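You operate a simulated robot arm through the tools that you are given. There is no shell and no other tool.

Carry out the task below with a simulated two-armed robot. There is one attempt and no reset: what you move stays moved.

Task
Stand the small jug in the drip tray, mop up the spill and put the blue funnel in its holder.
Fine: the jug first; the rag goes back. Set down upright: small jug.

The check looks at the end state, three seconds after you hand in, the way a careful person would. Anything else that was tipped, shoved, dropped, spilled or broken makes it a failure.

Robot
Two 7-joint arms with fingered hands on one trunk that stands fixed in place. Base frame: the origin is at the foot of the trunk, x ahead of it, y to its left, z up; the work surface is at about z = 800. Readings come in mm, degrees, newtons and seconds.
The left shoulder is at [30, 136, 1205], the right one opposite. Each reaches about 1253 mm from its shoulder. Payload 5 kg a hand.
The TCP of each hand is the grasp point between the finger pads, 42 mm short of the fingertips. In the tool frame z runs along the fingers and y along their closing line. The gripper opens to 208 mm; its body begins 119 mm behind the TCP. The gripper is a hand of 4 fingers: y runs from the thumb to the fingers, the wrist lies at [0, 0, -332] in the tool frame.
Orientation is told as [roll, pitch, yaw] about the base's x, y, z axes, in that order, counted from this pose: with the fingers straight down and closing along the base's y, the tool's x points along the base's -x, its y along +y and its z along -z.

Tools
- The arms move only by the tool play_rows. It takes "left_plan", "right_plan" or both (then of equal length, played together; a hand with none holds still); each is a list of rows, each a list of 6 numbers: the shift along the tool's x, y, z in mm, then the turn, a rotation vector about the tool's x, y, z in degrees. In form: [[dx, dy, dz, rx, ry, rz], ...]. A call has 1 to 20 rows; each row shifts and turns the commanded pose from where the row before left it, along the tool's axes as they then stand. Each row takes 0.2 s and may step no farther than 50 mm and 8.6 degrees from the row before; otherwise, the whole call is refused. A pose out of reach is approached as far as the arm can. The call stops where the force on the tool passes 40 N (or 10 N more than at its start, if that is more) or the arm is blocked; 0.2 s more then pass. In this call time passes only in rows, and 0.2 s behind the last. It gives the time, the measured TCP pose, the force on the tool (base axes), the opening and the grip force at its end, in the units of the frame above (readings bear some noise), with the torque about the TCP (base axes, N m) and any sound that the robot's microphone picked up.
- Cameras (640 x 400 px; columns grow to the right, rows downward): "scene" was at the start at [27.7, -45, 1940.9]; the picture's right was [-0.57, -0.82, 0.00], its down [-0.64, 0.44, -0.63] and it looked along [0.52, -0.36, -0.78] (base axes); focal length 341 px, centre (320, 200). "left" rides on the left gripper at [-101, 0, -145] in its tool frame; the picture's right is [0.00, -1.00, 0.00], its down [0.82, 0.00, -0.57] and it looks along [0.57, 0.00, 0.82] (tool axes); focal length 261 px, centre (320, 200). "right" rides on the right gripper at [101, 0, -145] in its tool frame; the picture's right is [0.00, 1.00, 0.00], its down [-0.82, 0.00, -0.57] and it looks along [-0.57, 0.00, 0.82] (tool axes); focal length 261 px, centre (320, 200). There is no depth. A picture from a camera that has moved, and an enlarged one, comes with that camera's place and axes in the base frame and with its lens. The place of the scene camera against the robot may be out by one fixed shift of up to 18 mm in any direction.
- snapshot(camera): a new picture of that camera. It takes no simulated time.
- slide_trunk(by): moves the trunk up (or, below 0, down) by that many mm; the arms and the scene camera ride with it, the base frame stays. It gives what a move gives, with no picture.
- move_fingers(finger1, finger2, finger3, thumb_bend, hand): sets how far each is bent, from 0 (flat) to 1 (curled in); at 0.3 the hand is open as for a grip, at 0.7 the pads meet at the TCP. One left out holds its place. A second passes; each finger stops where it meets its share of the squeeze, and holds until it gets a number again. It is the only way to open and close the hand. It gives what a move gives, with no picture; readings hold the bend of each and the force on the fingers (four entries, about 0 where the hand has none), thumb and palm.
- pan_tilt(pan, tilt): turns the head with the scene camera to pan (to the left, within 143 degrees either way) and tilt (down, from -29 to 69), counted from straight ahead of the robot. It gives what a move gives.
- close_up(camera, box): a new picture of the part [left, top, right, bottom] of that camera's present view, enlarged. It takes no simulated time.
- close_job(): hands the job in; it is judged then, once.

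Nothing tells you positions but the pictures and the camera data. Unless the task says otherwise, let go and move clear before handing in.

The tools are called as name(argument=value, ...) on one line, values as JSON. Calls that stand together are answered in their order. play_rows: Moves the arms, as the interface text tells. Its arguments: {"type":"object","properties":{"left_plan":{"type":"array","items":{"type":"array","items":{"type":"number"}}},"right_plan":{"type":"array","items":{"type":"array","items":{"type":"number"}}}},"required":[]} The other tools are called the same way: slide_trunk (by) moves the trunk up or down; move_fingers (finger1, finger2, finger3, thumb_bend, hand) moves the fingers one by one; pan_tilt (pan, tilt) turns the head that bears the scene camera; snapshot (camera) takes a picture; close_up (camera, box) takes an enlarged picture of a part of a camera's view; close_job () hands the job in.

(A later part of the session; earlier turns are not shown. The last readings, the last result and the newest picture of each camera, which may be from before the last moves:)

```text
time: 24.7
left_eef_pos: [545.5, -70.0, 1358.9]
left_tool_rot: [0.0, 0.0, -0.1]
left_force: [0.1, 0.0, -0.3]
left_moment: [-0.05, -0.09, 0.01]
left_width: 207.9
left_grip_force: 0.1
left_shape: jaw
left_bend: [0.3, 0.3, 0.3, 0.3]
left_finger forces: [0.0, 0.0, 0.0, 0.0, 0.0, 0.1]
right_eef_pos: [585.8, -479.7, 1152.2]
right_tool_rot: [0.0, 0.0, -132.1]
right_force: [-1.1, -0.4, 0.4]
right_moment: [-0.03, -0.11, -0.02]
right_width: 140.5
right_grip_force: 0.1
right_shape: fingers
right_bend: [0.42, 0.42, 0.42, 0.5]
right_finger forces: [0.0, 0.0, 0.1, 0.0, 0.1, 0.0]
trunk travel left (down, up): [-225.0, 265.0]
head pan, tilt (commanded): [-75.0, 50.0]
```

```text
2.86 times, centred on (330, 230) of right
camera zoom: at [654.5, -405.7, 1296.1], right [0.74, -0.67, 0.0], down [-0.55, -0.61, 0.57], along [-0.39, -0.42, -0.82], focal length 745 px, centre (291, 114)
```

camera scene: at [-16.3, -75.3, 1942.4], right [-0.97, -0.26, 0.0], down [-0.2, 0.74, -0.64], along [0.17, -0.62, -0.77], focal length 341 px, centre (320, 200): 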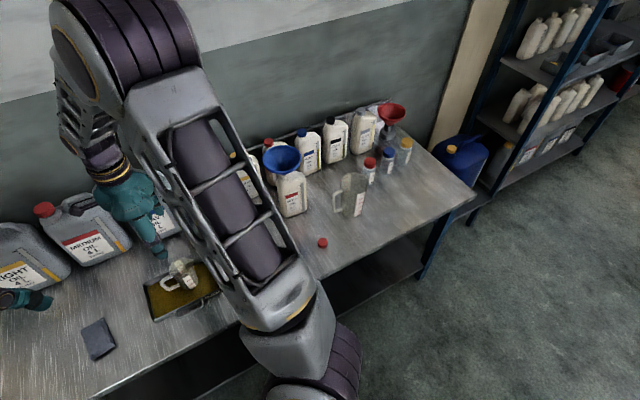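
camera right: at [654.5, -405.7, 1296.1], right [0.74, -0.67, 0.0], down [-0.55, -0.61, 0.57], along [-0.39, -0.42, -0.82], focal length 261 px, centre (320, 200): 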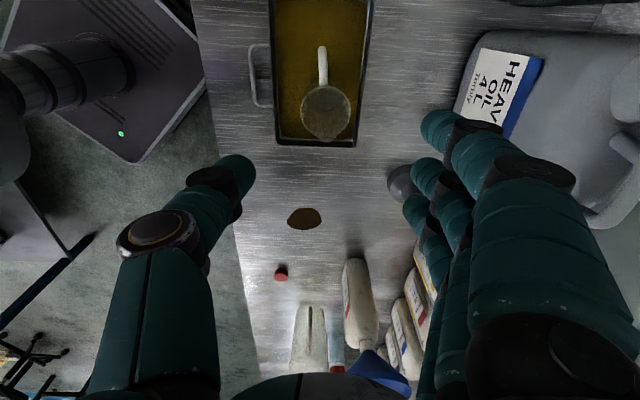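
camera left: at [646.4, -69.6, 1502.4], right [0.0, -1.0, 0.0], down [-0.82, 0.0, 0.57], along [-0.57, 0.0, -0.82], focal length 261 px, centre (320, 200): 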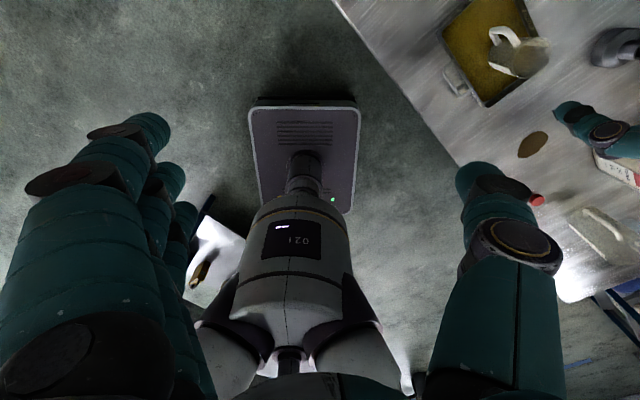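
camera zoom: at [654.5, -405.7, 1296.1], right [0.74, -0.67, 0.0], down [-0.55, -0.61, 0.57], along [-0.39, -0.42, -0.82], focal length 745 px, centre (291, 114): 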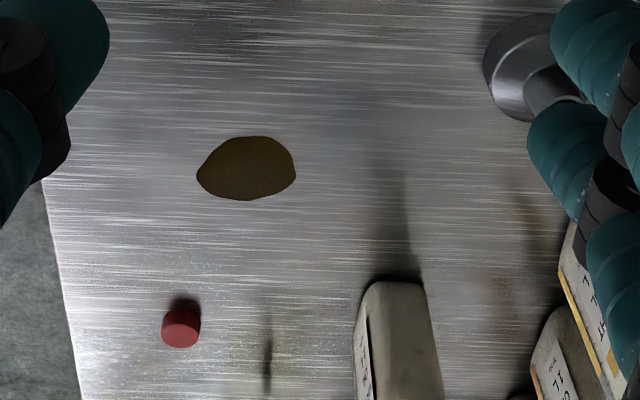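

The jug stands upright inside the tray and the spill is now free at about (354, -681), roughly 86 x 71 mm. The rag lies near (774, -242), about 118 x 68 mm. I'll move the left arm aside and bring the right hand over the rag, yawed to about -33°.

play_rows(left_plan=[[0, 40, 0, 0, 0, 0], [0, 40, 0, 0, 0, 0], [0, 40, 0, 0, 0, 0], [0, 40, 0, 0, 0, 0], [0, 40, 0, 0, 0, 0], [0, 40, 0, 0, 0, 0], [0, 0, 0, 0, 0, 0], [0, 0, 0, 0, 0, 0], [0, 0, 0, 0, 0, 0], [0, 0, 0, 0, 0, 0], [0, 0, 0, 0, 0, 0], [0, 0, 0, 0, 0, 0], [0, 0, 0, 0, 0, 0]], right_plan=[[0, 0, 0, 0, 0, -7.6], [0, 0, 0, 0, 0, -7.6], [0, 0, 0, 0, 0, -7.6], [0, 0, 0, 0, 0, -7.6], [0, 0, 0, 0, 0, -7.6], [0, 0, 0, 0, 0, -7.6], [0, 0, 0, 0, 0, -7.6], [0, 0, 0, 0, 0, -7.6], [0, 0, 0, 0, 0, -7.6], [0, 0, 0, 0, 0, -7.6], [0, 0, 0, 0, 0, -7.6], [0, 0, 0, 0, 0, -7.6], [0, 0, 0, 0, 0, -7.6]])

play_rows(right_plan=[[-3.5, 37.8, 10, 0, 0, 0], [-3.5, 37.8, 10, 0, 0, 0], [-3.5, 37.8, 10, 0, 0, 0], [-3.5, 37.8, 22, 0, 0, 0], [-3.5, 37.8, 25, 0, 0, 0], [-3.5, 37.8, 25, 0, 0, 0], [-3.5, 37.8, 25, 0, 0, 0], [-3.5, 37.8, 25, 0, 0, 0]])

snapshot(camera="right")

snapshot(camera="scene")

```text
time: 27.5
left_eef_pos: [549.2, 170.4, 1359.7]
left_tool_rot: [0.1, 0.0, 0.0]
left_force: [0.6, 0.2, 0.4]
left_moment: [0.0, 0.01, -0.01]
left_width: 208.0
left_grip_force: 0.1
left_shape: jaw
left_bend: [0.3, 0.3, 0.3, 0.3]
left_finger forces: [0.0, 0.0, 0.1, 0.0, 0.0, 0.1]
right_eef_pos: [586.7, -483.2, 1148.5]
right_tool_rot: [0.0, -0.1, -33.1]
right_force: [-1.0, -0.4, 0.1]
right_moment: [0.0, 0.0, -0.04]
right_width: 140.8
right_grip_force: 0.1
right_shape: fingers
right_bend: [0.42, 0.42, 0.42, 0.5]
right_finger forces: [0.1, 0.0, 0.0, 0.0, 0.0, 0.0]
trunk travel left (down, up): [-225.0, 265.0]
head pan, tilt (commanded): [-75.0, 50.0]
```

```text
time: 29.3
left_eef_pos: [551.0, 169.9, 1358.7]
left_tool_rot: [0.0, 0.1, 0.0]
left_force: [1.3, 1.6, -1.4]
left_moment: [-0.13, 0.13, 0.0]
left_width: 207.8
left_grip_force: 0.1
left_shape: jaw
left_bend: [0.3, 0.3, 0.3, 0.3]
left_finger forces: [0.1, 0.1, 0.1, 0.1, 0.0, 0.0]
right_eef_pos: [781.8, -243.2, 996.5]
right_tool_rot: [-0.1, 0.1, -33.2]
right_force: [2.2, -0.4, 0.5]
right_moment: [0.13, 0.18, -0.04]
right_width: 141.2
right_grip_force: 0.1
right_shape: fingers
right_bend: [0.42, 0.42, 0.42, 0.5]
right_finger forces: [0.0, 0.0, 0.0, 0.0, 0.1, 0.1]
trunk travel left (down, up): [-225.0, 265.0]
head pan, tilt (commanded): [-75.0, 50.0]
```

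```text
taken
camera right: at [698.3, -188.2, 1140.4], right [0.55, 0.83, 0.0], down [0.68, -0.45, 0.57], along [0.48, -0.32, -0.82], focal length 261 px, centre (320, 200)
```

right: 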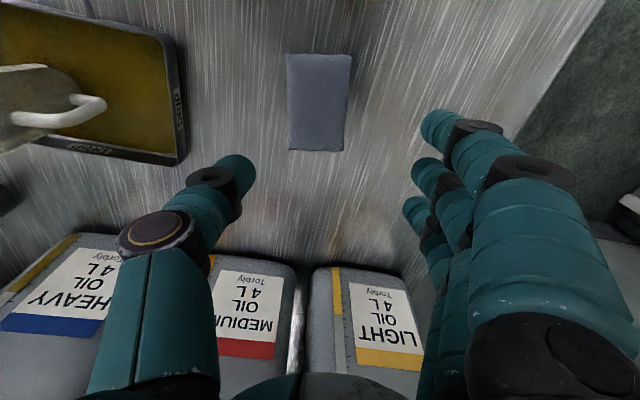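

```text
taken
camera scene: at [-12.7, -74.5, 1942.4], right [-0.97, -0.26, 0.0], down [-0.2, 0.74, -0.64], along [0.17, -0.62, -0.77], focal length 341 px, centre (320, 200)
```

scene: 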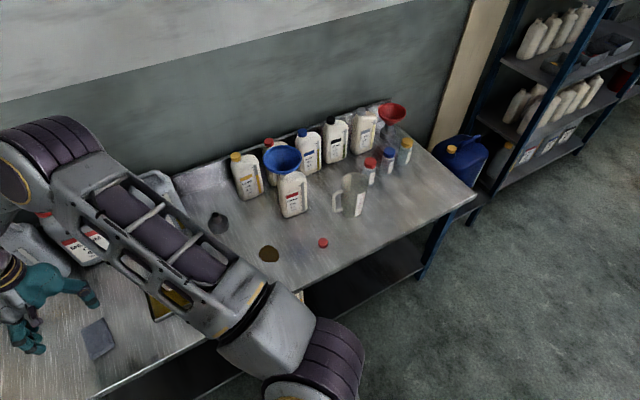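

The rag is in view below the hand, nearly aligned with it. I'll zoom in to measure it exactly, for the grasp and for putting it back.

close_up(camera="right", box=[255, 30, 385, 170])

close_up(camera="scene", box=[60, 290, 140, 380])

```text
2.86 times, centred on (320, 100) of right
camera zoom: at [698.3, -188.2, 1140.4], right [0.55, 0.83, 0.0], down [0.68, -0.45, 0.57], along [0.48, -0.32, -0.82], focal length 745 px, centre (320, 486)
```

zoom: 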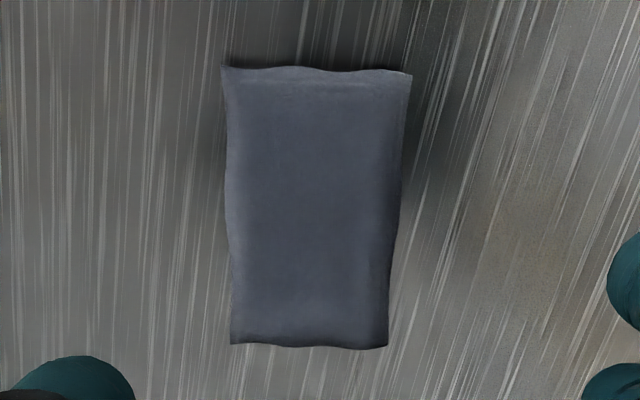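

```text
4.44 times, centred on (100, 335) of scene
camera zoom: at [-12.7, -74.5, 1942.4], right [-0.97, -0.26, 0.0], down [-0.2, 0.74, -0.64], along [0.17, -0.62, -0.77], focal length 1517 px, centre (1298, -400)
```

zoom: 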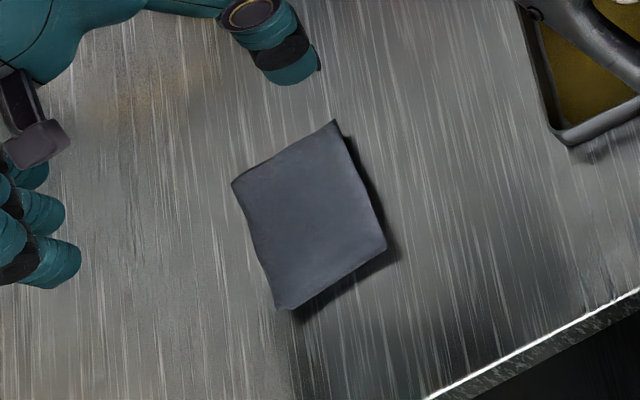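

The rag centre is at (772, -240), about 115 x 74 mm, with its long axis at -35°; I note that for putting it back. I'll centre over it, set the fingers to a part-open shape and come down.

move_fingers(hand="right", finger1=0.48, finger2=0.48, finger3=0.48, thumb_bend=0.48)

play_rows(right_plan=[[5, -1.5, 20, 0, 0, 1], [5, -1.5, 25, 0, 0, 1.1], [0, 0, 30, 0, 0, 0], [0, 0, 30, 0, 0, 0], [0, 0, 26, 0, 0, 0], [0, 0, 0, 0, 0, 0]])

snapshot(camera="right")

```text
time: 30.3
left_eef_pos: [549.8, 169.3, 1360.1]
left_tool_rot: [0.1, -0.1, 0.0]
left_force: [0.4, 0.0, -0.1]
left_moment: [0.0, 0.03, -0.01]
left_width: 207.7
left_grip_force: 0.1
left_shape: jaw
left_bend: [0.3, 0.3, 0.3, 0.3]
left_finger forces: [0.1, 0.0, 0.1, 0.0, 0.0, 0.1]
right_eef_pos: [779.5, -243.1, 996.1]
right_tool_rot: [0.0, 0.0, -33.3]
right_force: [0.0, 0.0, 0.6]
right_moment: [0.03, -0.01, -0.01]
right_width: 130.9
right_grip_force: 0.1
right_shape: fingers
right_bend: [0.48, 0.48, 0.48, 0.48]
right_finger forces: [0.0, 0.0, 0.0, 0.0, 0.0, 0.0]
trunk travel left (down, up): [-225.0, 265.0]
head pan, tilt (commanded): [-75.0, 50.0]
```

```text
time: 31.7
left_eef_pos: [548.4, 170.0, 1359.3]
left_tool_rot: [0.1, 0.0, 0.0]
left_force: [-0.2, 0.4, 0.0]
left_moment: [-0.02, -0.04, 0.02]
left_width: 207.7
left_grip_force: 0.0
left_shape: jaw
left_bend: [0.3, 0.3, 0.3, 0.3]
left_finger forces: [0.1, 0.0, 0.0, 0.0, 0.0, 0.0]
right_eef_pos: [766.4, -243.7, 864.4]
right_tool_rot: [0.0, 0.0, -35.3]
right_force: [-0.2, -0.4, 0.0]
right_moment: [0.02, -0.02, -0.01]
right_width: 131.0
right_grip_force: 0.0
right_shape: fingers
right_bend: [0.48, 0.48, 0.48, 0.48]
right_finger forces: [0.0, 0.1, 0.0, 0.0, 0.0, 0.0]
trunk travel left (down, up): [-225.0, 265.0]
head pan, tilt (commanded): [-75.0, 50.0]
```

```text
taken
camera right: at [685.1, -184.6, 1010.6], right [0.58, 0.81, 0.0], down [0.67, -0.48, 0.57], along [0.47, -0.33, -0.82], focal length 261 px, centre (320, 200)
```

right: 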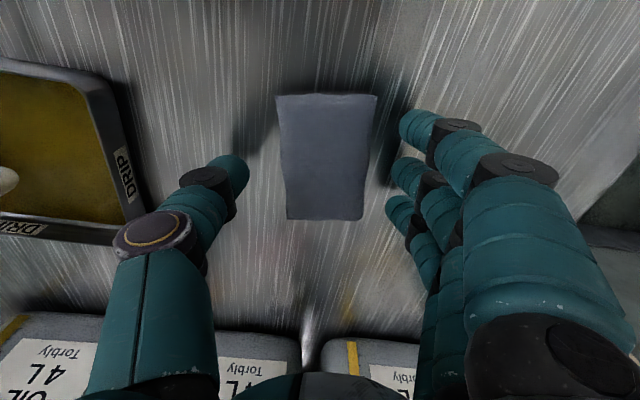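

The hand is centred to within a few mm. I'll shift slightly and step down until the fingertips are near the bench.

play_rows(right_plan=[[-1, 2, 5, 0, 0, 0], [-1, 2, 5, 0, 0, 0], [0, 0, 4, 0, 0, 0], [0, 0, 3, 0, 0, 0]])

snapshot(camera="right")

```text
time: 32.7
left_eef_pos: [547.5, 170.3, 1360.4]
left_tool_rot: [0.0, -0.1, 0.1]
left_force: [0.4, 0.0, -0.2]
left_moment: [0.0, 0.04, -0.02]
left_width: 208.0
left_grip_force: 0.0
left_shape: jaw
left_bend: [0.3, 0.3, 0.3, 0.3]
left_finger forces: [0.0, 0.0, 0.0, 0.1, 0.2, 0.1]
right_eef_pos: [769.4, -238.6, 853.0]
right_tool_rot: [0.1, -0.2, -35.3]
right_force: [0.0, 4.7, 28.8]
right_moment: [-1.54, 1.45, -0.18]
right_width: 131.6
right_grip_force: 14.2
right_shape: fingers
right_bend: [0.48, 0.48, 0.48, 0.48]
right_finger forces: [1.3, 0.0, 0.0, 0.0, 28.7, 0.0]
trunk travel left (down, up): [-225.0, 265.0]
head pan, tilt (commanded): [-75.0, 50.0]
```

```text
taken
camera right: at [689.0, -180.7, 996.9], right [0.58, 0.81, 0.0], down [0.67, -0.48, 0.57], along [0.47, -0.33, -0.82], focal length 261 px, centre (320, 200)
```

right: 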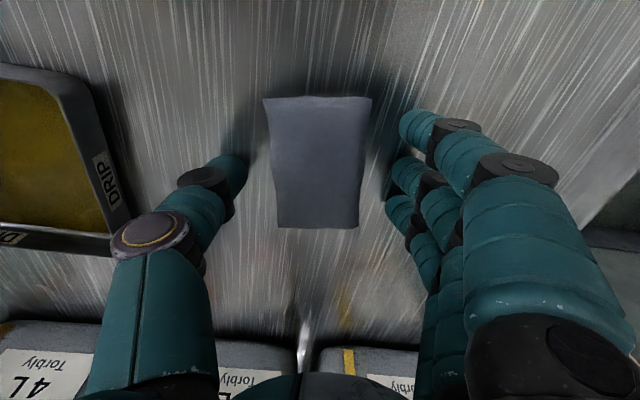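

The thumb tip already meets the bench at TCP z 853. I'll rise a few mm and close in steps.

play_rows(right_plan=[[0, 0, -4, 0, 0, 0], [0, 0, -4, 0, 0, 0]])

move_fingers(hand="right", finger1=0.54, finger2=0.54, finger3=0.54, thumb_bend=0.54)

snapshot(camera="right")

```text
time: 33.3
left_eef_pos: [548.4, 169.7, 1359.6]
left_tool_rot: [-0.1, 0.0, 0.0]
left_force: [-0.1, 0.1, -0.3]
left_moment: [0.03, 0.0, 0.01]
left_width: 207.8
left_grip_force: 0.0
left_shape: jaw
left_bend: [0.3, 0.3, 0.3, 0.3]
left_finger forces: [0.0, 0.0, 0.1, 0.1, 0.0, 0.1]
right_eef_pos: [769.0, -240.3, 856.8]
right_tool_rot: [0.0, 0.1, -35.3]
right_force: [-1.2, 0.1, -0.2]
right_moment: [0.03, -0.03, 0.01]
right_width: 131.0
right_grip_force: 0.1
right_shape: fingers
right_bend: [0.48, 0.48, 0.48, 0.48]
right_finger forces: [0.1, 0.0, 0.1, 0.1, 0.1, 0.0]
trunk travel left (down, up): [-225.0, 265.0]
head pan, tilt (commanded): [-75.0, 50.0]
```

```text
time: 34.3
left_eef_pos: [548.6, 169.3, 1359.4]
left_tool_rot: [0.0, 0.0, 0.0]
left_force: [0.0, 0.4, -1.0]
left_moment: [-0.02, -0.01, 0.02]
left_width: 207.8
left_grip_force: 0.0
left_shape: jaw
left_bend: [0.3, 0.3, 0.3, 0.3]
left_finger forces: [0.1, 0.0, 0.0, 0.1, 0.1, 0.1]
right_eef_pos: [769.9, -240.5, 858.4]
right_tool_rot: [0.0, 0.0, -35.4]
right_force: [0.2, 0.5, 0.5]
right_moment: [-0.01, 0.02, 0.01]
right_width: 101.4
right_grip_force: 0.1
right_shape: fingers
right_bend: [0.54, 0.54, 0.54, 0.54]
right_finger forces: [0.0, 0.0, 0.0, 0.0, 0.0, 0.1]
trunk travel left (down, up): [-225.0, 265.0]
head pan, tilt (commanded): [-75.0, 50.0]
```

```text
taken
camera right: at [688.9, -181.9, 1002.3], right [0.58, 0.81, 0.0], down [0.67, -0.48, 0.57], along [0.46, -0.33, -0.82], focal length 261 px, centre (320, 200)
```

right: 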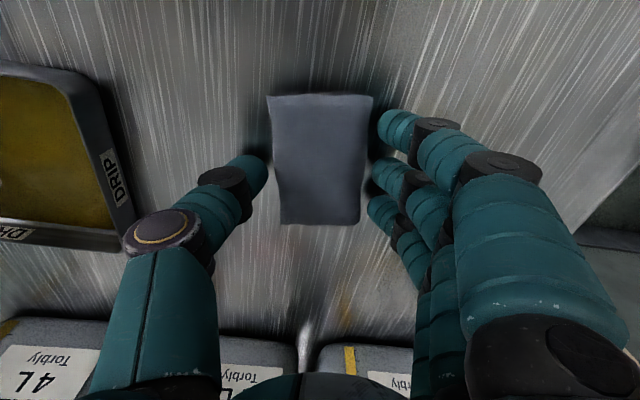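

The fingertips flank the rag closely. I'll lower a bit to find the bench again in this shape.

play_rows(right_plan=[[0, 0, 2, 0, 0, 0], [0, 0, 1, 0, 0, 0]])

```text
time: 34.9
left_eef_pos: [549.1, 169.5, 1359.0]
left_tool_rot: [0.0, 0.0, -0.1]
left_force: [0.9, -1.3, -0.9]
left_moment: [0.0, 0.0, -0.01]
left_width: 207.9
left_grip_force: 0.0
left_shape: jaw
left_bend: [0.3, 0.3, 0.3, 0.3]
left_finger forces: [0.1, 0.0, 0.1, 0.0, 0.0, 0.0]
right_eef_pos: [770.9, -240.8, 853.8]
right_tool_rot: [0.1, 0.0, -35.3]
right_force: [-0.4, 0.5, 1.1]
right_moment: [-0.04, -0.02, -0.01]
right_width: 101.5
right_grip_force: 0.3
right_shape: fingers
right_bend: [0.54, 0.54, 0.54, 0.54]
right_finger forces: [0.0, 0.0, 0.1, 0.0, 0.0, 0.0]
trunk travel left (down, up): [-225.0, 265.0]
head pan, tilt (commanded): [-75.0, 50.0]
```

play_rows(right_plan=[[0, 0, 1.5, 0, 0, 0], [0, 0, 1.5, 0, 0, 0]])

```text
time: 35.5
left_eef_pos: [547.5, 170.2, 1360.6]
left_tool_rot: [0.0, -0.2, 0.1]
left_force: [0.4, -0.7, 0.5]
left_moment: [0.02, 0.0, 0.03]
left_width: 208.3
left_grip_force: 0.1
left_shape: jaw
left_bend: [0.3, 0.3, 0.3, 0.3]
left_finger forces: [0.1, 0.0, 0.1, 0.1, 0.1, 0.1]
right_eef_pos: [770.5, -241.0, 851.7]
right_tool_rot: [0.0, -0.2, -35.3]
right_force: [0.2, 0.7, 20.8]
right_moment: [-1.03, 0.9, -0.08]
right_width: 101.0
right_grip_force: 10.5
right_shape: fingers
right_bend: [0.54, 0.54, 0.54, 0.54]
right_finger forces: [0.1, 0.0, 0.0, 0.1, 21.1, 0.0]
trunk travel left (down, up): [-225.0, 265.0]
head pan, tilt (commanded): [-75.0, 50.0]
```

Contact again at z 852 on the thumb side. I'll back off 3 mm and close on the rag's edges.

play_rows(right_plan=[[0, 0, -3, 0, 0, 0], [0, 0, 0, 0, 0, 0]])

move_fingers(hand="right", finger1=0.64, finger2=0.64, finger3=0.64, thumb_bend=0.64)

snapshot(camera="right")

```text
time: 36.1
left_eef_pos: [547.5, 170.0, 1360.2]
left_tool_rot: [0.0, 0.0, 0.1]
left_force: [0.2, -0.2, -1.1]
left_moment: [-0.01, -0.01, -0.01]
left_width: 208.1
left_grip_force: 0.0
left_shape: jaw
left_bend: [0.3, 0.3, 0.3, 0.3]
left_finger forces: [0.0, 0.0, 0.0, 0.0, 0.1, 0.1]
right_eef_pos: [769.7, -239.5, 852.8]
right_tool_rot: [0.0, 0.0, -35.3]
right_force: [0.5, -1.4, 4.3]
right_moment: [-0.28, 0.09, 0.08]
right_width: 100.9
right_grip_force: 2.7
right_shape: fingers
right_bend: [0.54, 0.54, 0.54, 0.54]
right_finger forces: [0.0, 0.0, 0.0, 0.0, 4.3, 0.0]
trunk travel left (down, up): [-225.0, 265.0]
head pan, tilt (commanded): [-75.0, 50.0]
```

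```text
time: 37.1
left_eef_pos: [549.0, 169.2, 1359.5]
left_tool_rot: [0.0, 0.1, 0.0]
left_force: [1.5, -0.5, 1.2]
left_moment: [-0.02, -0.03, 0.0]
left_width: 207.8
left_grip_force: 0.0
left_shape: jaw
left_bend: [0.3, 0.3, 0.3, 0.3]
left_finger forces: [0.0, 0.0, 0.1, 0.1, 0.0, 0.1]
right_eef_pos: [769.1, -240.8, 854.4]
right_tool_rot: [0.0, 0.1, -35.3]
right_force: [0.7, -0.6, -0.3]
right_moment: [-0.03, 0.0, -0.03]
right_width: 82.9
right_grip_force: 20.8
right_shape: fingers
right_bend: [0.59, 0.59, 0.59, 0.6]
right_finger forces: [6.9, 6.9, 6.8, 0.0, 20.6, 0.0]
trunk travel left (down, up): [-225.0, 265.0]
head pan, tilt (commanded): [-75.0, 50.0]
```

```text
taken
camera right: at [688.9, -182.2, 998.3], right [0.58, 0.81, 0.0], down [0.67, -0.48, 0.57], along [0.46, -0.33, -0.82], focal length 261 px, centre (320, 200)
```

right: 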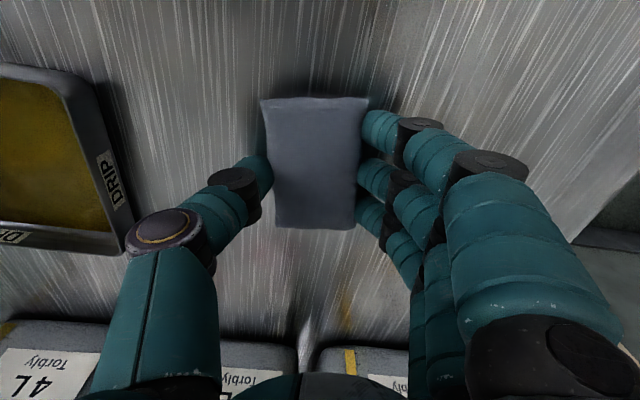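

All fingers press the rag's edges with about 20 N against the thumb. I'll lift and check that it comes along.

play_rows(right_plan=[[0, 0, -4, 0, 0, 0], [0, 0, -8, 0, 0, 0], [0, 0, -12, 0, 0, 0], [0, 0, -16, 0, 0, 0]])

snapshot(camera="right")

close_up(camera="scene", box=[0, 250, 160, 380])

```text
time: 38.1
left_eef_pos: [547.2, 170.2, 1361.1]
left_tool_rot: [0.1, 0.0, 0.0]
left_force: [-0.2, 0.1, 0.0]
left_moment: [-0.03, -0.06, 0.01]
left_width: 207.8
left_grip_force: 0.1
left_shape: jaw
left_bend: [0.3, 0.3, 0.3, 0.3]
left_finger forces: [0.0, 0.1, 0.0, 0.0, 0.0, 0.1]
right_eef_pos: [769.7, -239.6, 894.9]
right_tool_rot: [0.0, 0.0, -35.3]
right_force: [-1.0, 0.3, -1.6]
right_moment: [-0.01, -0.07, 0.0]
right_width: 83.1
right_grip_force: 20.6
right_shape: fingers
right_bend: [0.59, 0.59, 0.59, 0.6]
right_finger forces: [6.8, 6.9, 6.9, 0.0, 20.6, 0.0]
trunk travel left (down, up): [-225.0, 265.0]
head pan, tilt (commanded): [-75.0, 50.0]
```

```text
taken
camera right: at [688.1, -180.7, 1040.5], right [0.58, 0.81, 0.0], down [0.67, -0.48, 0.57], along [0.47, -0.33, -0.82], focal length 261 px, centre (320, 200)
```

right: 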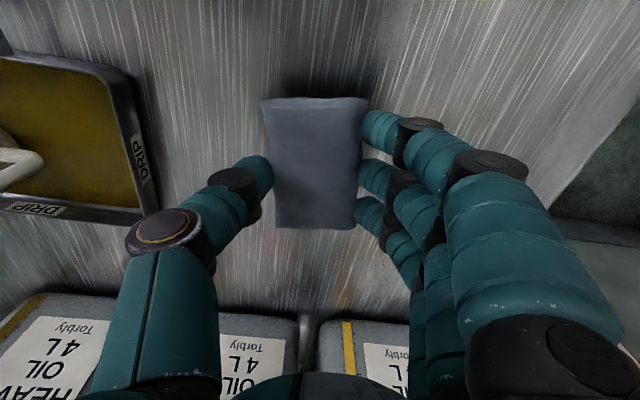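

```text
3.08 times, centred on (80, 315) of scene
camera zoom: at [-15.4, -75.7, 1942.4], right [-0.97, -0.26, 0.0], down [-0.2, 0.74, -0.64], along [0.17, -0.62, -0.77], focal length 1050 px, centre (1058, -154)
```

zoom: 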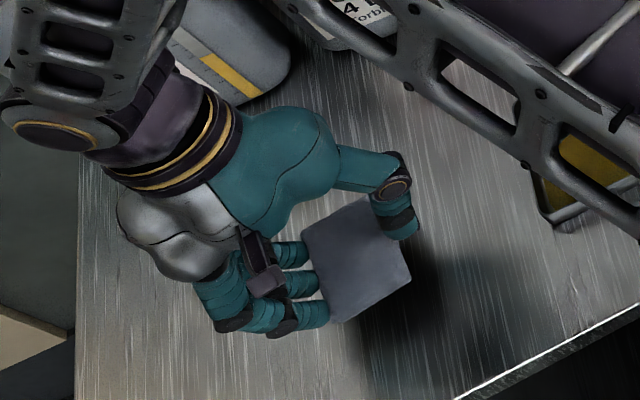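

The rag is held flat and level. I'll lift it high over the jug and carry it to above the spill.

play_rows(right_plan=[[0, 0, -30, 0, 0, 0], [0, 0, -40, 0, 0, 0], [0, 0, -45, 0, 0, 0], [0, 0, -43, 0, 0, 0], [3, -25, 0, 0, 0, 0], [5.8, -41, 0, 0, 0, 0], [5.8, -41, 0, 0, 0, 0], [5.8, -41, 0, 0, 0, 0], [5.8, -41, 0, 0, 0, 0], [5.8, -41, 0, 0, 0, 0], [5.8, -41, 0, 0, 0, 0], [5.8, -41, 0, 0, 0, 0], [5.8, -41, 0, 0, 0, 0], [5.8, -41, 0, 0, 0, 0], [5.8, -41, 0, 0, 0, 0], [5.8, -41, 0, 0, 0, 0], [5.8, -41, 0, 0, 0, 0], [5.8, -41, 0, 0, 0, 0], [5.8, -41, 0, 0, 0, 0], [0, 0, 0, 0, 0, 0]])

snapshot(camera="right")

snapshot(camera="scene")

```text
time: 42.3
left_eef_pos: [549.1, 169.5, 1358.3]
left_tool_rot: [0.0, 0.0, 0.0]
left_force: [0.0, -0.1, -0.6]
left_moment: [-0.07, 0.02, -0.01]
left_width: 208.2
left_grip_force: 0.0
left_shape: jaw
left_bend: [0.3, 0.3, 0.3, 0.3]
left_finger forces: [0.1, 0.1, 0.0, 0.0, 0.0, 0.1]
right_eef_pos: [354.0, -680.1, 1052.1]
right_tool_rot: [0.0, 0.0, -35.3]
right_force: [1.0, 0.9, -0.5]
right_moment: [-0.06, 0.06, 0.01]
right_width: 82.7
right_grip_force: 20.6
right_shape: fingers
right_bend: [0.59, 0.59, 0.59, 0.6]
right_finger forces: [6.9, 6.9, 7.0, 0.1, 20.6, 0.0]
trunk travel left (down, up): [-225.0, 265.0]
head pan, tilt (commanded): [-75.0, 50.0]
```

```text
taken
camera right: at [272.4, -621.6, 1196.6], right [0.58, 0.81, 0.0], down [0.67, -0.48, 0.57], along [0.46, -0.33, -0.82], focal length 261 px, centre (320, 200)
```

right: 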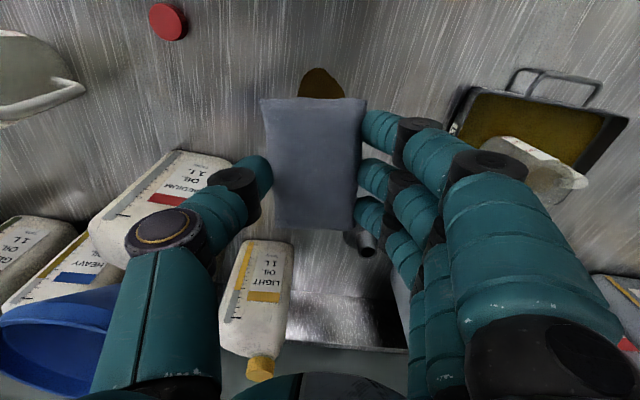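

```text
taken
camera scene: at [-13.7, -74.7, 1942.4], right [-0.97, -0.26, 0.0], down [-0.2, 0.74, -0.64], along [0.17, -0.62, -0.77], focal length 341 px, centre (320, 200)
```

scene: 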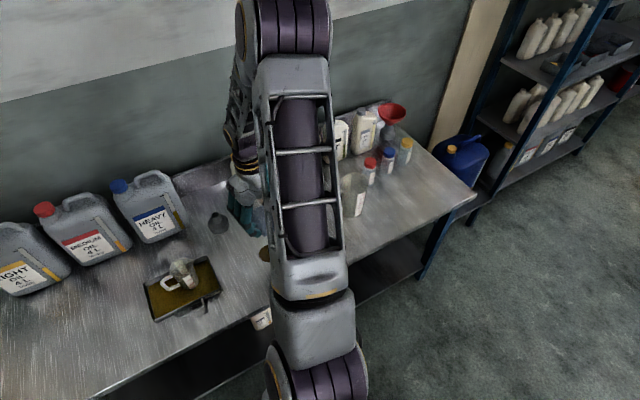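

The spill peeks out just beyond the rag and lines up with it, and the thumb has clear room to the bottle. I'll lower to just above the bench.

play_rows(right_plan=[[0, 0, 35, 0, 0, 0], [0, 0, 35, 0, 0, 0], [0, 0, 35, 0, 0, 0], [0, 0, 35, 0, 0, 0], [0, 0, 28, 0, 0, 0], [0, 0, 18, 0, 0, 0], [0, 0, 0, 0, 0, 0]])

snapshot(camera="right")

```text
time: 43.9
left_eef_pos: [549.5, 168.7, 1359.3]
left_tool_rot: [0.1, 0.0, 0.0]
left_force: [-1.0, -0.8, 0.5]
left_moment: [-0.02, -0.02, -0.03]
left_width: 208.0
left_grip_force: 0.1
left_shape: jaw
left_bend: [0.3, 0.3, 0.3, 0.3]
left_finger forces: [0.1, 0.0, 0.0, 0.0, 0.2, 0.1]
right_eef_pos: [354.4, -681.7, 867.9]
right_tool_rot: [0.0, 0.0, -35.3]
right_force: [-0.1, 0.4, -1.1]
right_moment: [-0.01, 0.01, 0.0]
right_width: 82.6
right_grip_force: 20.6
right_shape: fingers
right_bend: [0.59, 0.59, 0.59, 0.6]
right_finger forces: [6.9, 6.9, 6.8, 0.0, 20.5, 0.1]
trunk travel left (down, up): [-225.0, 265.0]
head pan, tilt (commanded): [-75.0, 50.0]
```

```text
taken
camera right: at [274.9, -623.3, 1012.6], right [0.58, 0.81, 0.0], down [0.67, -0.48, 0.57], along [0.47, -0.33, -0.82], focal length 261 px, centre (320, 200)
```

right: 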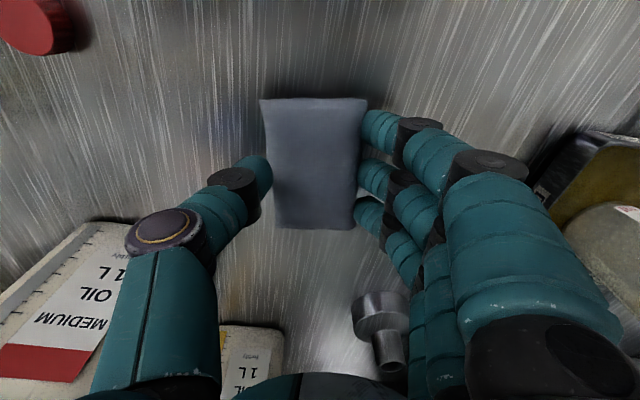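

The rag now covers the spill, about 12 mm above it. I'll step down to contact.

play_rows(right_plan=[[0, 0, 4, 0, 0, 0], [0, 0, 4, 0, 0, 0], [0, 0, 2, 0, 0, 0], [0, 0, 1, 0, 0, 0]])

```text
time: 44.9
left_eef_pos: [549.6, 169.5, 1359.5]
left_tool_rot: [0.1, 0.0, -0.1]
left_force: [0.5, -0.3, 0.5]
left_moment: [0.0, 0.0, 0.04]
left_width: 208.1
left_grip_force: 0.0
left_shape: jaw
left_bend: [0.3, 0.3, 0.3, 0.3]
left_finger forces: [0.1, 0.0, 0.1, 0.0, 0.0, 0.1]
right_eef_pos: [354.8, -680.9, 856.1]
right_tool_rot: [0.1, 0.0, -35.3]
right_force: [0.2, -1.0, -0.9]
right_moment: [0.0, -0.02, 0.0]
right_width: 82.9
right_grip_force: 21.1
right_shape: fingers
right_bend: [0.59, 0.59, 0.59, 0.6]
right_finger forces: [6.8, 6.8, 6.9, 0.0, 20.5, 0.0]
trunk travel left (down, up): [-225.0, 265.0]
head pan, tilt (commanded): [-75.0, 50.0]
```

play_rows(right_plan=[[0, 0, 1.5, 0, 0, 0], [0, 0, 1.5, 0, 0, 0]])

```text
time: 45.5
left_eef_pos: [549.4, 169.0, 1360.1]
left_tool_rot: [0.0, 0.1, -0.1]
left_force: [-0.8, -0.3, -0.2]
left_moment: [-0.03, -0.02, 0.0]
left_width: 207.6
left_grip_force: 0.1
left_shape: jaw
left_bend: [0.3, 0.3, 0.3, 0.3]
left_finger forces: [0.0, 0.1, 0.0, 0.0, 0.0, 0.0]
right_eef_pos: [354.8, -681.8, 853.0]
right_tool_rot: [-0.1, 0.0, -35.3]
right_force: [-0.2, 0.5, 4.4]
right_moment: [-0.14, 0.16, -0.02]
right_width: 82.7
right_grip_force: 20.7
right_shape: fingers
right_bend: [0.59, 0.59, 0.59, 0.6]
right_finger forces: [7.1, 6.9, 6.9, 0.0, 20.9, 0.0]
trunk travel left (down, up): [-225.0, 265.0]
head pan, tilt (commanded): [-75.0, 50.0]
```

Light contact of about 4 N. I'll press slightly more and wipe across the spill in the rag's short direction.

play_rows(right_plan=[[0, 0, 1, 0, 0, 0], [0, 8, 0, 0, 0, 0], [0, 10, 0, 0, 0, 0], [0, 10, 0, 0, 0, 0], [0, -10, 0, 0, 0, 0], [0, -10, 0, 0, 0, 0], [0, -10, 0, 0, 0, 0], [0, -10, 0, 0, 0, 0], [0, -10, 0, 0, 0, 0], [0, -8, 0, 0, 0, 0], [0, 10, 0, 0, 0, 0], [0, 10, 0, 0, 0, 0], [0, 10, 0, 0, 0, 0]])

snapshot(camera="right")

```text
time: 48.3
left_eef_pos: [548.7, 169.6, 1359.6]
left_tool_rot: [0.0, 0.0, 0.1]
left_force: [-0.1, -0.4, 0.5]
left_moment: [0.01, 0.02, 0.0]
left_width: 208.0
left_grip_force: 0.1
left_shape: jaw
left_bend: [0.3, 0.3, 0.3, 0.3]
left_finger forces: [0.0, 0.0, 0.1, 0.0, 0.1, 0.0]
right_eef_pos: [355.4, -681.5, 851.7]
right_tool_rot: [-0.1, -0.1, -35.3]
right_force: [-3.2, -4.9, 13.7]
right_moment: [-0.68, 0.53, 0.0]
right_width: 82.6
right_grip_force: 21.3
right_shape: fingers
right_bend: [0.59, 0.59, 0.59, 0.6]
right_finger forces: [6.3, 6.3, 6.3, 0.0, 24.8, 0.0]
trunk travel left (down, up): [-225.0, 265.0]
head pan, tilt (commanded): [-75.0, 50.0]
```

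```text
taken
camera right: at [274.3, -622.1, 996.3], right [0.58, 0.81, 0.0], down [0.67, -0.48, 0.57], along [0.46, -0.33, -0.82], focal length 261 px, centre (320, 200)
```

right: 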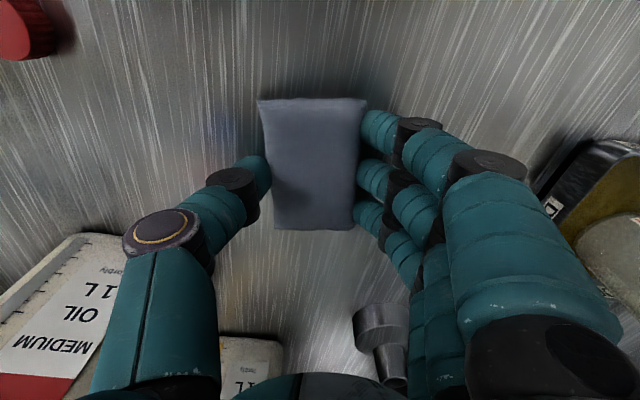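

The wipe went smoothly with about 14 N of pressure. Now I'll wipe along the other direction too and then in a small loop.

play_rows(right_plan=[[10, 0, 0, 0, 0, 0], [10, 0, 0, 0, 0, 0], [5, 0, 0, 0, 0, 0], [-10, 0, 0, 0, 0, 0], [-10, 0, 0, 0, 0, 0], [-10, 0, 0, 0, 0, 0], [-10, 0, 0, 0, 0, 0], [-10, 0, 0, 0, 0, 0], [0, 10, 0, 0, 0, 0], [0, 8, 0, 0, 0, 0], [10, 0, 0, 0, 0, 0], [10, 0, 0, 0, 0, 0], [10, 0, 0, 0, 0, 0], [10, 0, 0, 0, 0, 0], [10, -10, 0, 0, 0, 0], [0, -10, 0, 0, 0, 0], [0, -10, 0, 0, 0, 0], [-10, -6, 0, 0, 0, 0], [-15, 9, 0, 0, 0, 0], [0, 9, 0, 0, 0, 0]])

snapshot(camera="right")

```text
time: 52.5
left_eef_pos: [548.8, 169.5, 1359.9]
left_tool_rot: [0.0, 0.0, 0.0]
left_force: [0.1, 0.7, 0.8]
left_moment: [-0.05, -0.05, 0.02]
left_width: 207.7
left_grip_force: 0.0
left_shape: jaw
left_bend: [0.3, 0.3, 0.3, 0.3]
left_finger forces: [0.0, 0.0, 0.0, 0.1, 0.0, 0.1]
right_eef_pos: [355.5, -680.4, 853.2]
right_tool_rot: [0.1, 0.0, -35.4]
right_force: [-0.2, -0.2, -0.4]
right_moment: [0.01, -0.07, 0.02]
right_width: 82.9
right_grip_force: 19.9
right_shape: fingers
right_bend: [0.59, 0.59, 0.59, 0.6]
right_finger forces: [6.6, 6.5, 6.5, 0.1, 19.6, 0.1]
trunk travel left (down, up): [-225.0, 265.0]
head pan, tilt (commanded): [-75.0, 50.0]
```

```text
taken
camera right: at [274.3, -622.7, 997.4], right [0.58, 0.81, 0.0], down [0.67, -0.48, 0.57], along [0.46, -0.33, -0.82], focal length 261 px, centre (320, 200)
```

right: 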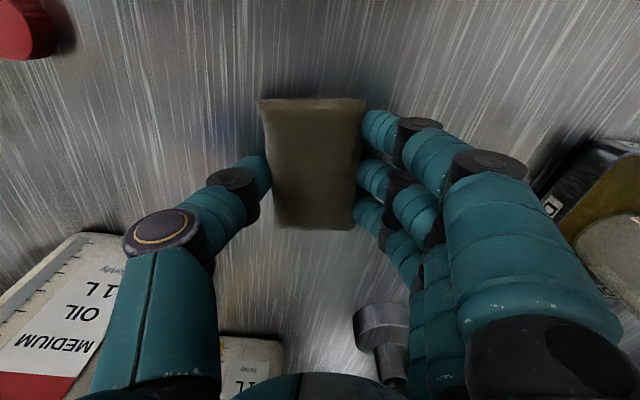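

The rag has turned brown, so it took up the spill. I'll lift and check the bench underneath.

play_rows(right_plan=[[0, 0, -5, 0, 0, 0], [0, 0, -20, 0, 0, 0], [0, 0, -35, 0, 0, 0], [0, 0, -45, 0, 0, 0], [0, 0, -45, 0, 0, 0], [0, 0, -45, 0, 0, 0]])

snapshot(camera="right")

snapshot(camera="scene")

```text
time: 53.9
left_eef_pos: [549.2, 171.3, 1361.4]
left_tool_rot: [-0.2, -0.1, 0.1]
left_force: [-0.3, 1.8, -1.1]
left_moment: [-0.1, -0.08, 0.04]
left_width: 208.0
left_grip_force: 0.1
left_shape: jaw
left_bend: [0.3, 0.3, 0.3, 0.3]
left_finger forces: [0.0, 0.0, 0.0, 0.0, 0.0, 0.1]
right_eef_pos: [354.0, -679.6, 1046.4]
right_tool_rot: [0.0, 0.0, -35.3]
right_force: [-0.7, 0.1, 0.0]
right_moment: [-0.13, -0.12, 0.01]
right_width: 82.9
right_grip_force: 19.1
right_shape: fingers
right_bend: [0.59, 0.59, 0.59, 0.6]
right_finger forces: [6.6, 6.4, 6.5, 0.1, 19.5, 0.0]
trunk travel left (down, up): [-225.0, 265.0]
head pan, tilt (commanded): [-75.0, 50.0]
```

```text
taken
camera right: at [273.1, -620.9, 1191.1], right [0.58, 0.81, 0.0], down [0.67, -0.48, 0.57], along [0.46, -0.33, -0.82], focal length 261 px, centre (320, 200)
```

right: 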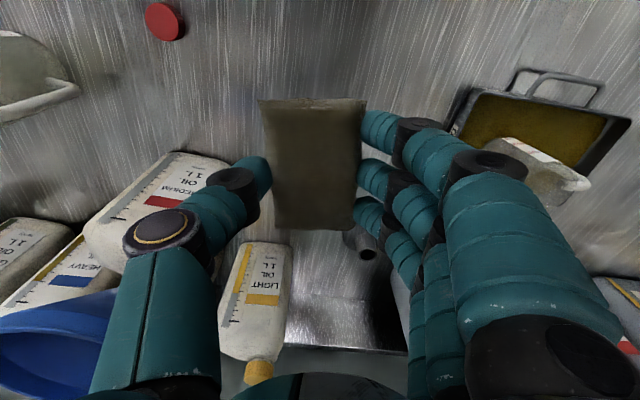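

```text
taken
camera scene: at [-16.2, -74.4, 1942.4], right [-0.97, -0.26, 0.0], down [-0.2, 0.74, -0.64], along [0.17, -0.62, -0.77], focal length 341 px, centre (320, 200)
```

scene: 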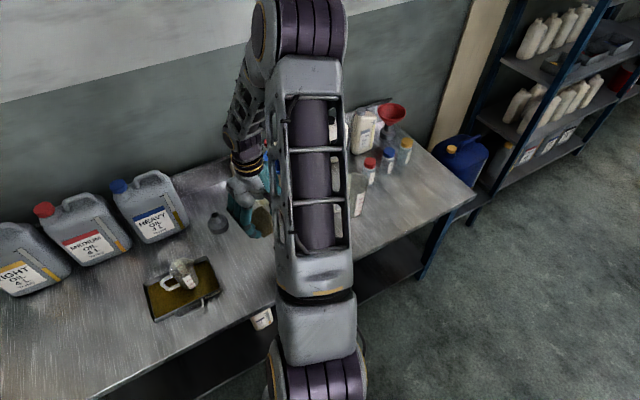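

The visible part of the spill is gone. I'll carry the rag back above its place and check the wiped spot from the scene camera before setting it down.

play_rows(right_plan=[[0, 0, -6, 0, 0, 0], [-3, 25, 0, 0, 0, 0], [-5.8, 41, 0, 0, 0, 0], [-5.8, 41, 0, 0, 0, 0], [-5.8, 41, 0, 0, 0, 0], [-5.8, 41, 0, 0, 0, 0], [-5.8, 41, 0, 0, 0, 0], [-5.8, 41, 0, 0, 0, 0], [-5.8, 41, 0, 0, 0, 0], [-5.8, 41, 0, 0, 0, 0], [-5.8, 41, 0, 0, 0, 0], [-5.8, 41, 0, 0, 0, 0], [-5.8, 41, 0, 0, 0, 0], [-5.8, 41, 0, 0, 0, 0], [-5.8, 41, 0, 0, 0, 0], [-5.8, 41, 0, 0, 0, 0], [0, 0, 0, 0, 0, 0]])

snapshot(camera="scene")

close_up(camera="scene", box=[180, 180, 350, 310])

snapshot(camera="right")

```text
time: 57.5
left_eef_pos: [548.6, 168.5, 1361.2]
left_tool_rot: [0.1, 0.0, 0.0]
left_force: [-0.4, 0.1, 0.1]
left_moment: [0.05, -0.06, -0.02]
left_width: 207.9
left_grip_force: 0.1
left_shape: jaw
left_bend: [0.3, 0.3, 0.3, 0.3]
left_finger forces: [0.1, 0.1, 0.0, 0.1, 0.1, 0.0]
right_eef_pos: [773.3, -244.0, 1050.9]
right_tool_rot: [0.2, 0.1, -35.3]
right_force: [-0.2, -0.4, 0.0]
right_moment: [0.07, -0.07, 0.02]
right_width: 83.0
right_grip_force: 19.4
right_shape: fingers
right_bend: [0.59, 0.59, 0.59, 0.6]
right_finger forces: [6.6, 6.5, 6.5, 0.1, 19.7, 0.0]
trunk travel left (down, up): [-225.0, 265.0]
head pan, tilt (commanded): [-75.0, 50.0]
```

```text
taken
camera scene: at [-16.1, -77.2, 1942.3], right [-0.97, -0.26, 0.0], down [-0.2, 0.74, -0.64], along [0.17, -0.62, -0.77], focal length 341 px, centre (320, 200)
```

scene: 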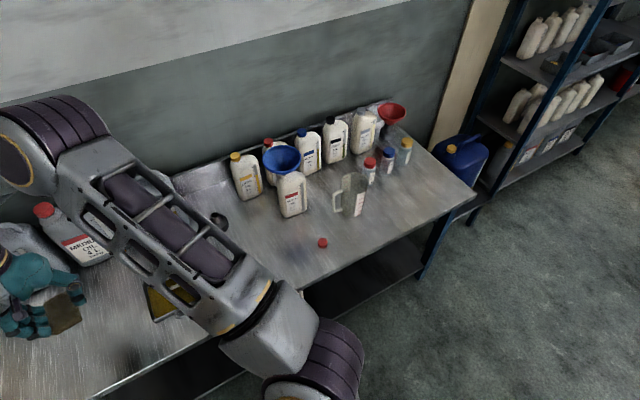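

```text
3.08 times, centred on (265, 245) of scene
camera zoom: at [-16.1, -77.2, 1942.3], right [-0.97, -0.26, 0.0], down [-0.2, 0.74, -0.64], along [0.17, -0.62, -0.77], focal length 1050 px, centre (489, 62)
```

zoom: 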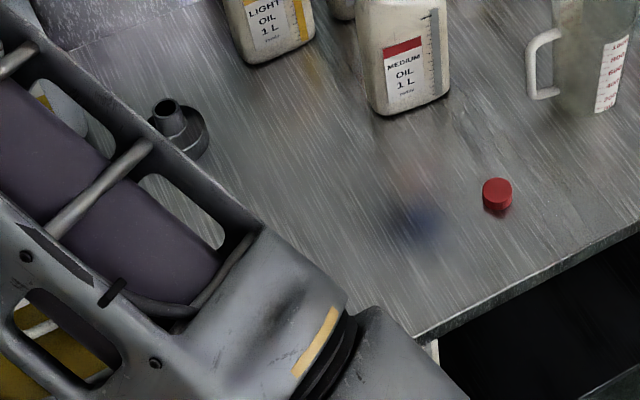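

```text
taken
camera right: at [691.9, -185.1, 1196.0], right [0.58, 0.81, 0.0], down [0.67, -0.48, 0.57], along [0.47, -0.33, -0.82], focal length 261 px, centre (320, 200)
```

right: 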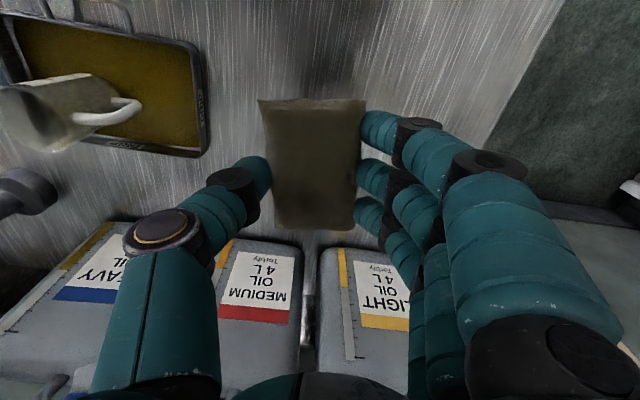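

The bench where the spill was is clean now. I'll lower the rag back onto its old place.

play_rows(right_plan=[[0, 0, 35, 0, 0, 0], [0, 0, 40, 0, 0, 0], [0, 0, 40, 0, 0, 0], [0, 0, 35, 0, 0, 0], [0, 0, 25, 0, 0, 0], [0, 0, 13, 0, 0, 0], [0, 0, 4, 0, 0, 0], [0, 0, 2, 0, 0, 0], [0, 0, 0, 0, 0, 0]])

snapshot(camera="right")

```text
time: 59.5
left_eef_pos: [549.0, 169.1, 1359.9]
left_tool_rot: [0.1, 0.0, 0.0]
left_force: [-0.9, 0.7, -0.6]
left_moment: [0.0, -0.02, 0.0]
left_width: 207.9
left_grip_force: 0.0
left_shape: jaw
left_bend: [0.3, 0.3, 0.3, 0.3]
left_finger forces: [0.0, 0.0, 0.2, 0.0, 0.0, 0.0]
right_eef_pos: [769.6, -241.9, 857.4]
right_tool_rot: [0.0, 0.0, -35.4]
right_force: [-0.6, 0.4, 0.1]
right_moment: [0.01, -0.01, -0.01]
right_width: 82.7
right_grip_force: 19.6
right_shape: fingers
right_bend: [0.59, 0.59, 0.59, 0.6]
right_finger forces: [6.6, 6.4, 6.4, 0.1, 19.6, 0.1]
trunk travel left (down, up): [-225.0, 265.0]
head pan, tilt (commanded): [-75.0, 50.0]
```

```text
taken
camera right: at [688.3, -182.6, 1002.1], right [0.58, 0.81, 0.0], down [0.67, -0.48, 0.57], along [0.46, -0.33, -0.82], focal length 261 px, centre (320, 200)
```

right: 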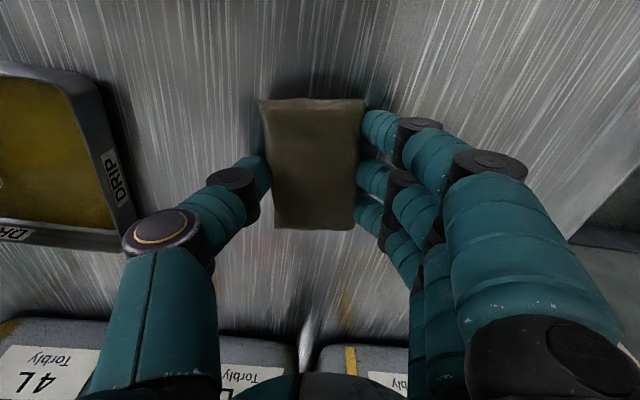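

play_rows(right_plan=[[0, 3, 2, 0, 0, 0], [0, 0, 1.5, 0, 0, 0], [0, 0, 1.5, 0, 0, 0]])

```text
time: 60.3
left_eef_pos: [549.7, 169.1, 1358.0]
left_tool_rot: [0.0, 0.0, 0.1]
left_force: [0.3, 0.2, -0.6]
left_moment: [-0.05, 0.02, 0.01]
left_width: 207.8
left_grip_force: 0.1
left_shape: jaw
left_bend: [0.3, 0.3, 0.3, 0.3]
left_finger forces: [0.1, 0.0, 0.0, 0.1, 0.0, 0.0]
right_eef_pos: [771.4, -239.2, 852.6]
right_tool_rot: [0.0, 0.1, -35.3]
right_force: [0.3, 1.1, -1.3]
right_moment: [0.02, 0.05, 0.01]
right_width: 82.7
right_grip_force: 19.1
right_shape: fingers
right_bend: [0.59, 0.59, 0.59, 0.6]
right_finger forces: [6.6, 6.6, 6.5, 0.0, 19.6, 0.1]
trunk travel left (down, up): [-225.0, 265.0]
head pan, tilt (commanded): [-75.0, 50.0]
```

play_rows(right_plan=[[0, 0, 1, 0, 0, 0], [0, 0, 1, 0, 0, 0]])

```text
time: 60.9
left_eef_pos: [549.0, 169.7, 1359.4]
left_tool_rot: [0.0, -0.1, 0.0]
left_force: [-0.4, 0.3, -0.3]
left_moment: [0.0, 0.0, -0.06]
left_width: 207.8
left_grip_force: 0.1
left_shape: jaw
left_bend: [0.3, 0.3, 0.3, 0.3]
left_finger forces: [0.1, 0.0, 0.0, 0.1, 0.0, 0.0]
right_eef_pos: [772.7, -237.8, 852.1]
right_tool_rot: [0.0, 0.1, -35.1]
right_force: [-1.0, 1.7, 5.6]
right_moment: [-0.16, 0.2, -0.04]
right_width: 82.8
right_grip_force: 19.7
right_shape: fingers
right_bend: [0.59, 0.59, 0.59, 0.6]
right_finger forces: [6.9, 6.9, 6.6, 0.0, 20.0, 0.0]
trunk travel left (down, up): [-225.0, 265.0]
head pan, tilt (commanded): [-75.0, 50.0]
```

The rag touches the bench. I'll release it gently and rise.

move_fingers(hand="right", finger1=0.55, finger2=0.55, finger3=0.55, thumb_bend=0.56)

play_rows(right_plan=[[0, 0, -4, 0, 0, 0], [0, 0, -4, 0, 0, 0]])

move_fingers(hand="right", finger1=0.48, finger2=0.48, finger3=0.48, thumb_bend=0.48)

snapshot(camera="right")

```text
time: 61.9
left_eef_pos: [547.4, 169.4, 1359.5]
left_tool_rot: [0.0, 0.0, -0.1]
left_force: [-0.1, 0.4, -1.0]
left_moment: [0.01, -0.03, 0.0]
left_width: 208.0
left_grip_force: 0.1
left_shape: jaw
left_bend: [0.3, 0.3, 0.3, 0.3]
left_finger forces: [0.0, 0.0, 0.1, 0.1, 0.1, 0.0]
right_eef_pos: [773.6, -239.5, 852.6]
right_tool_rot: [0.0, -0.1, -35.2]
right_force: [1.7, -1.1, 20.4]
right_moment: [-0.89, 0.56, 0.1]
right_width: 92.7
right_grip_force: 9.7
right_shape: fingers
right_bend: [0.55, 0.55, 0.55, 0.56]
right_finger forces: [0.7, 0.1, 0.0, 0.0, 19.0, 0.0]
trunk travel left (down, up): [-225.0, 265.0]
head pan, tilt (commanded): [-75.0, 50.0]
```

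```text
time: 62.5
left_eef_pos: [547.9, 169.7, 1360.4]
left_tool_rot: [0.0, 0.0, 0.0]
left_force: [-0.7, -0.2, -0.2]
left_moment: [-0.05, -0.03, 0.03]
left_width: 208.0
left_grip_force: 0.2
left_shape: jaw
left_bend: [0.3, 0.3, 0.3, 0.3]
left_finger forces: [0.1, 0.0, 0.0, 0.0, 0.0, 0.0]
right_eef_pos: [771.6, -237.9, 859.4]
right_tool_rot: [0.0, 0.0, -35.2]
right_force: [-0.9, 0.2, 0.7]
right_moment: [-0.05, -0.03, -0.02]
right_width: 92.4
right_grip_force: 0.0
right_shape: fingers
right_bend: [0.55, 0.55, 0.55, 0.56]
right_finger forces: [0.0, 0.0, 0.1, 0.0, 0.0, 0.0]
trunk travel left (down, up): [-225.0, 265.0]
head pan, tilt (commanded): [-75.0, 50.0]
```

```text
time: 63.5
left_eef_pos: [549.7, 169.0, 1359.2]
left_tool_rot: [0.0, 0.0, 0.0]
left_force: [-0.2, 0.0, 0.9]
left_moment: [-0.01, 0.03, -0.01]
left_width: 208.0
left_grip_force: 0.1
left_shape: jaw
left_bend: [0.3, 0.3, 0.3, 0.3]
left_finger forces: [0.0, 0.0, 0.0, 0.0, 0.1, 0.0]
right_eef_pos: [772.5, -238.4, 859.0]
right_tool_rot: [0.0, -0.1, -35.4]
right_force: [0.6, 1.1, -0.5]
right_moment: [0.0, 0.01, 0.0]
right_width: 130.1
right_grip_force: 0.0
right_shape: fingers
right_bend: [0.48, 0.48, 0.48, 0.48]
right_finger forces: [0.0, 0.1, 0.0, 0.0, 0.0, 0.0]
trunk travel left (down, up): [-225.0, 265.0]
head pan, tilt (commanded): [-75.0, 50.0]
```

```text
taken
camera right: at [691.1, -179.8, 1004.2], right [0.58, 0.81, 0.0], down [0.67, -0.48, 0.57], along [0.46, -0.33, -0.82], focal length 261 px, centre (320, 200)
```

right: 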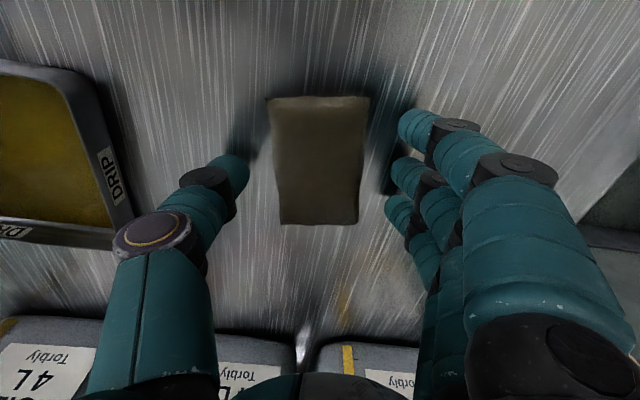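

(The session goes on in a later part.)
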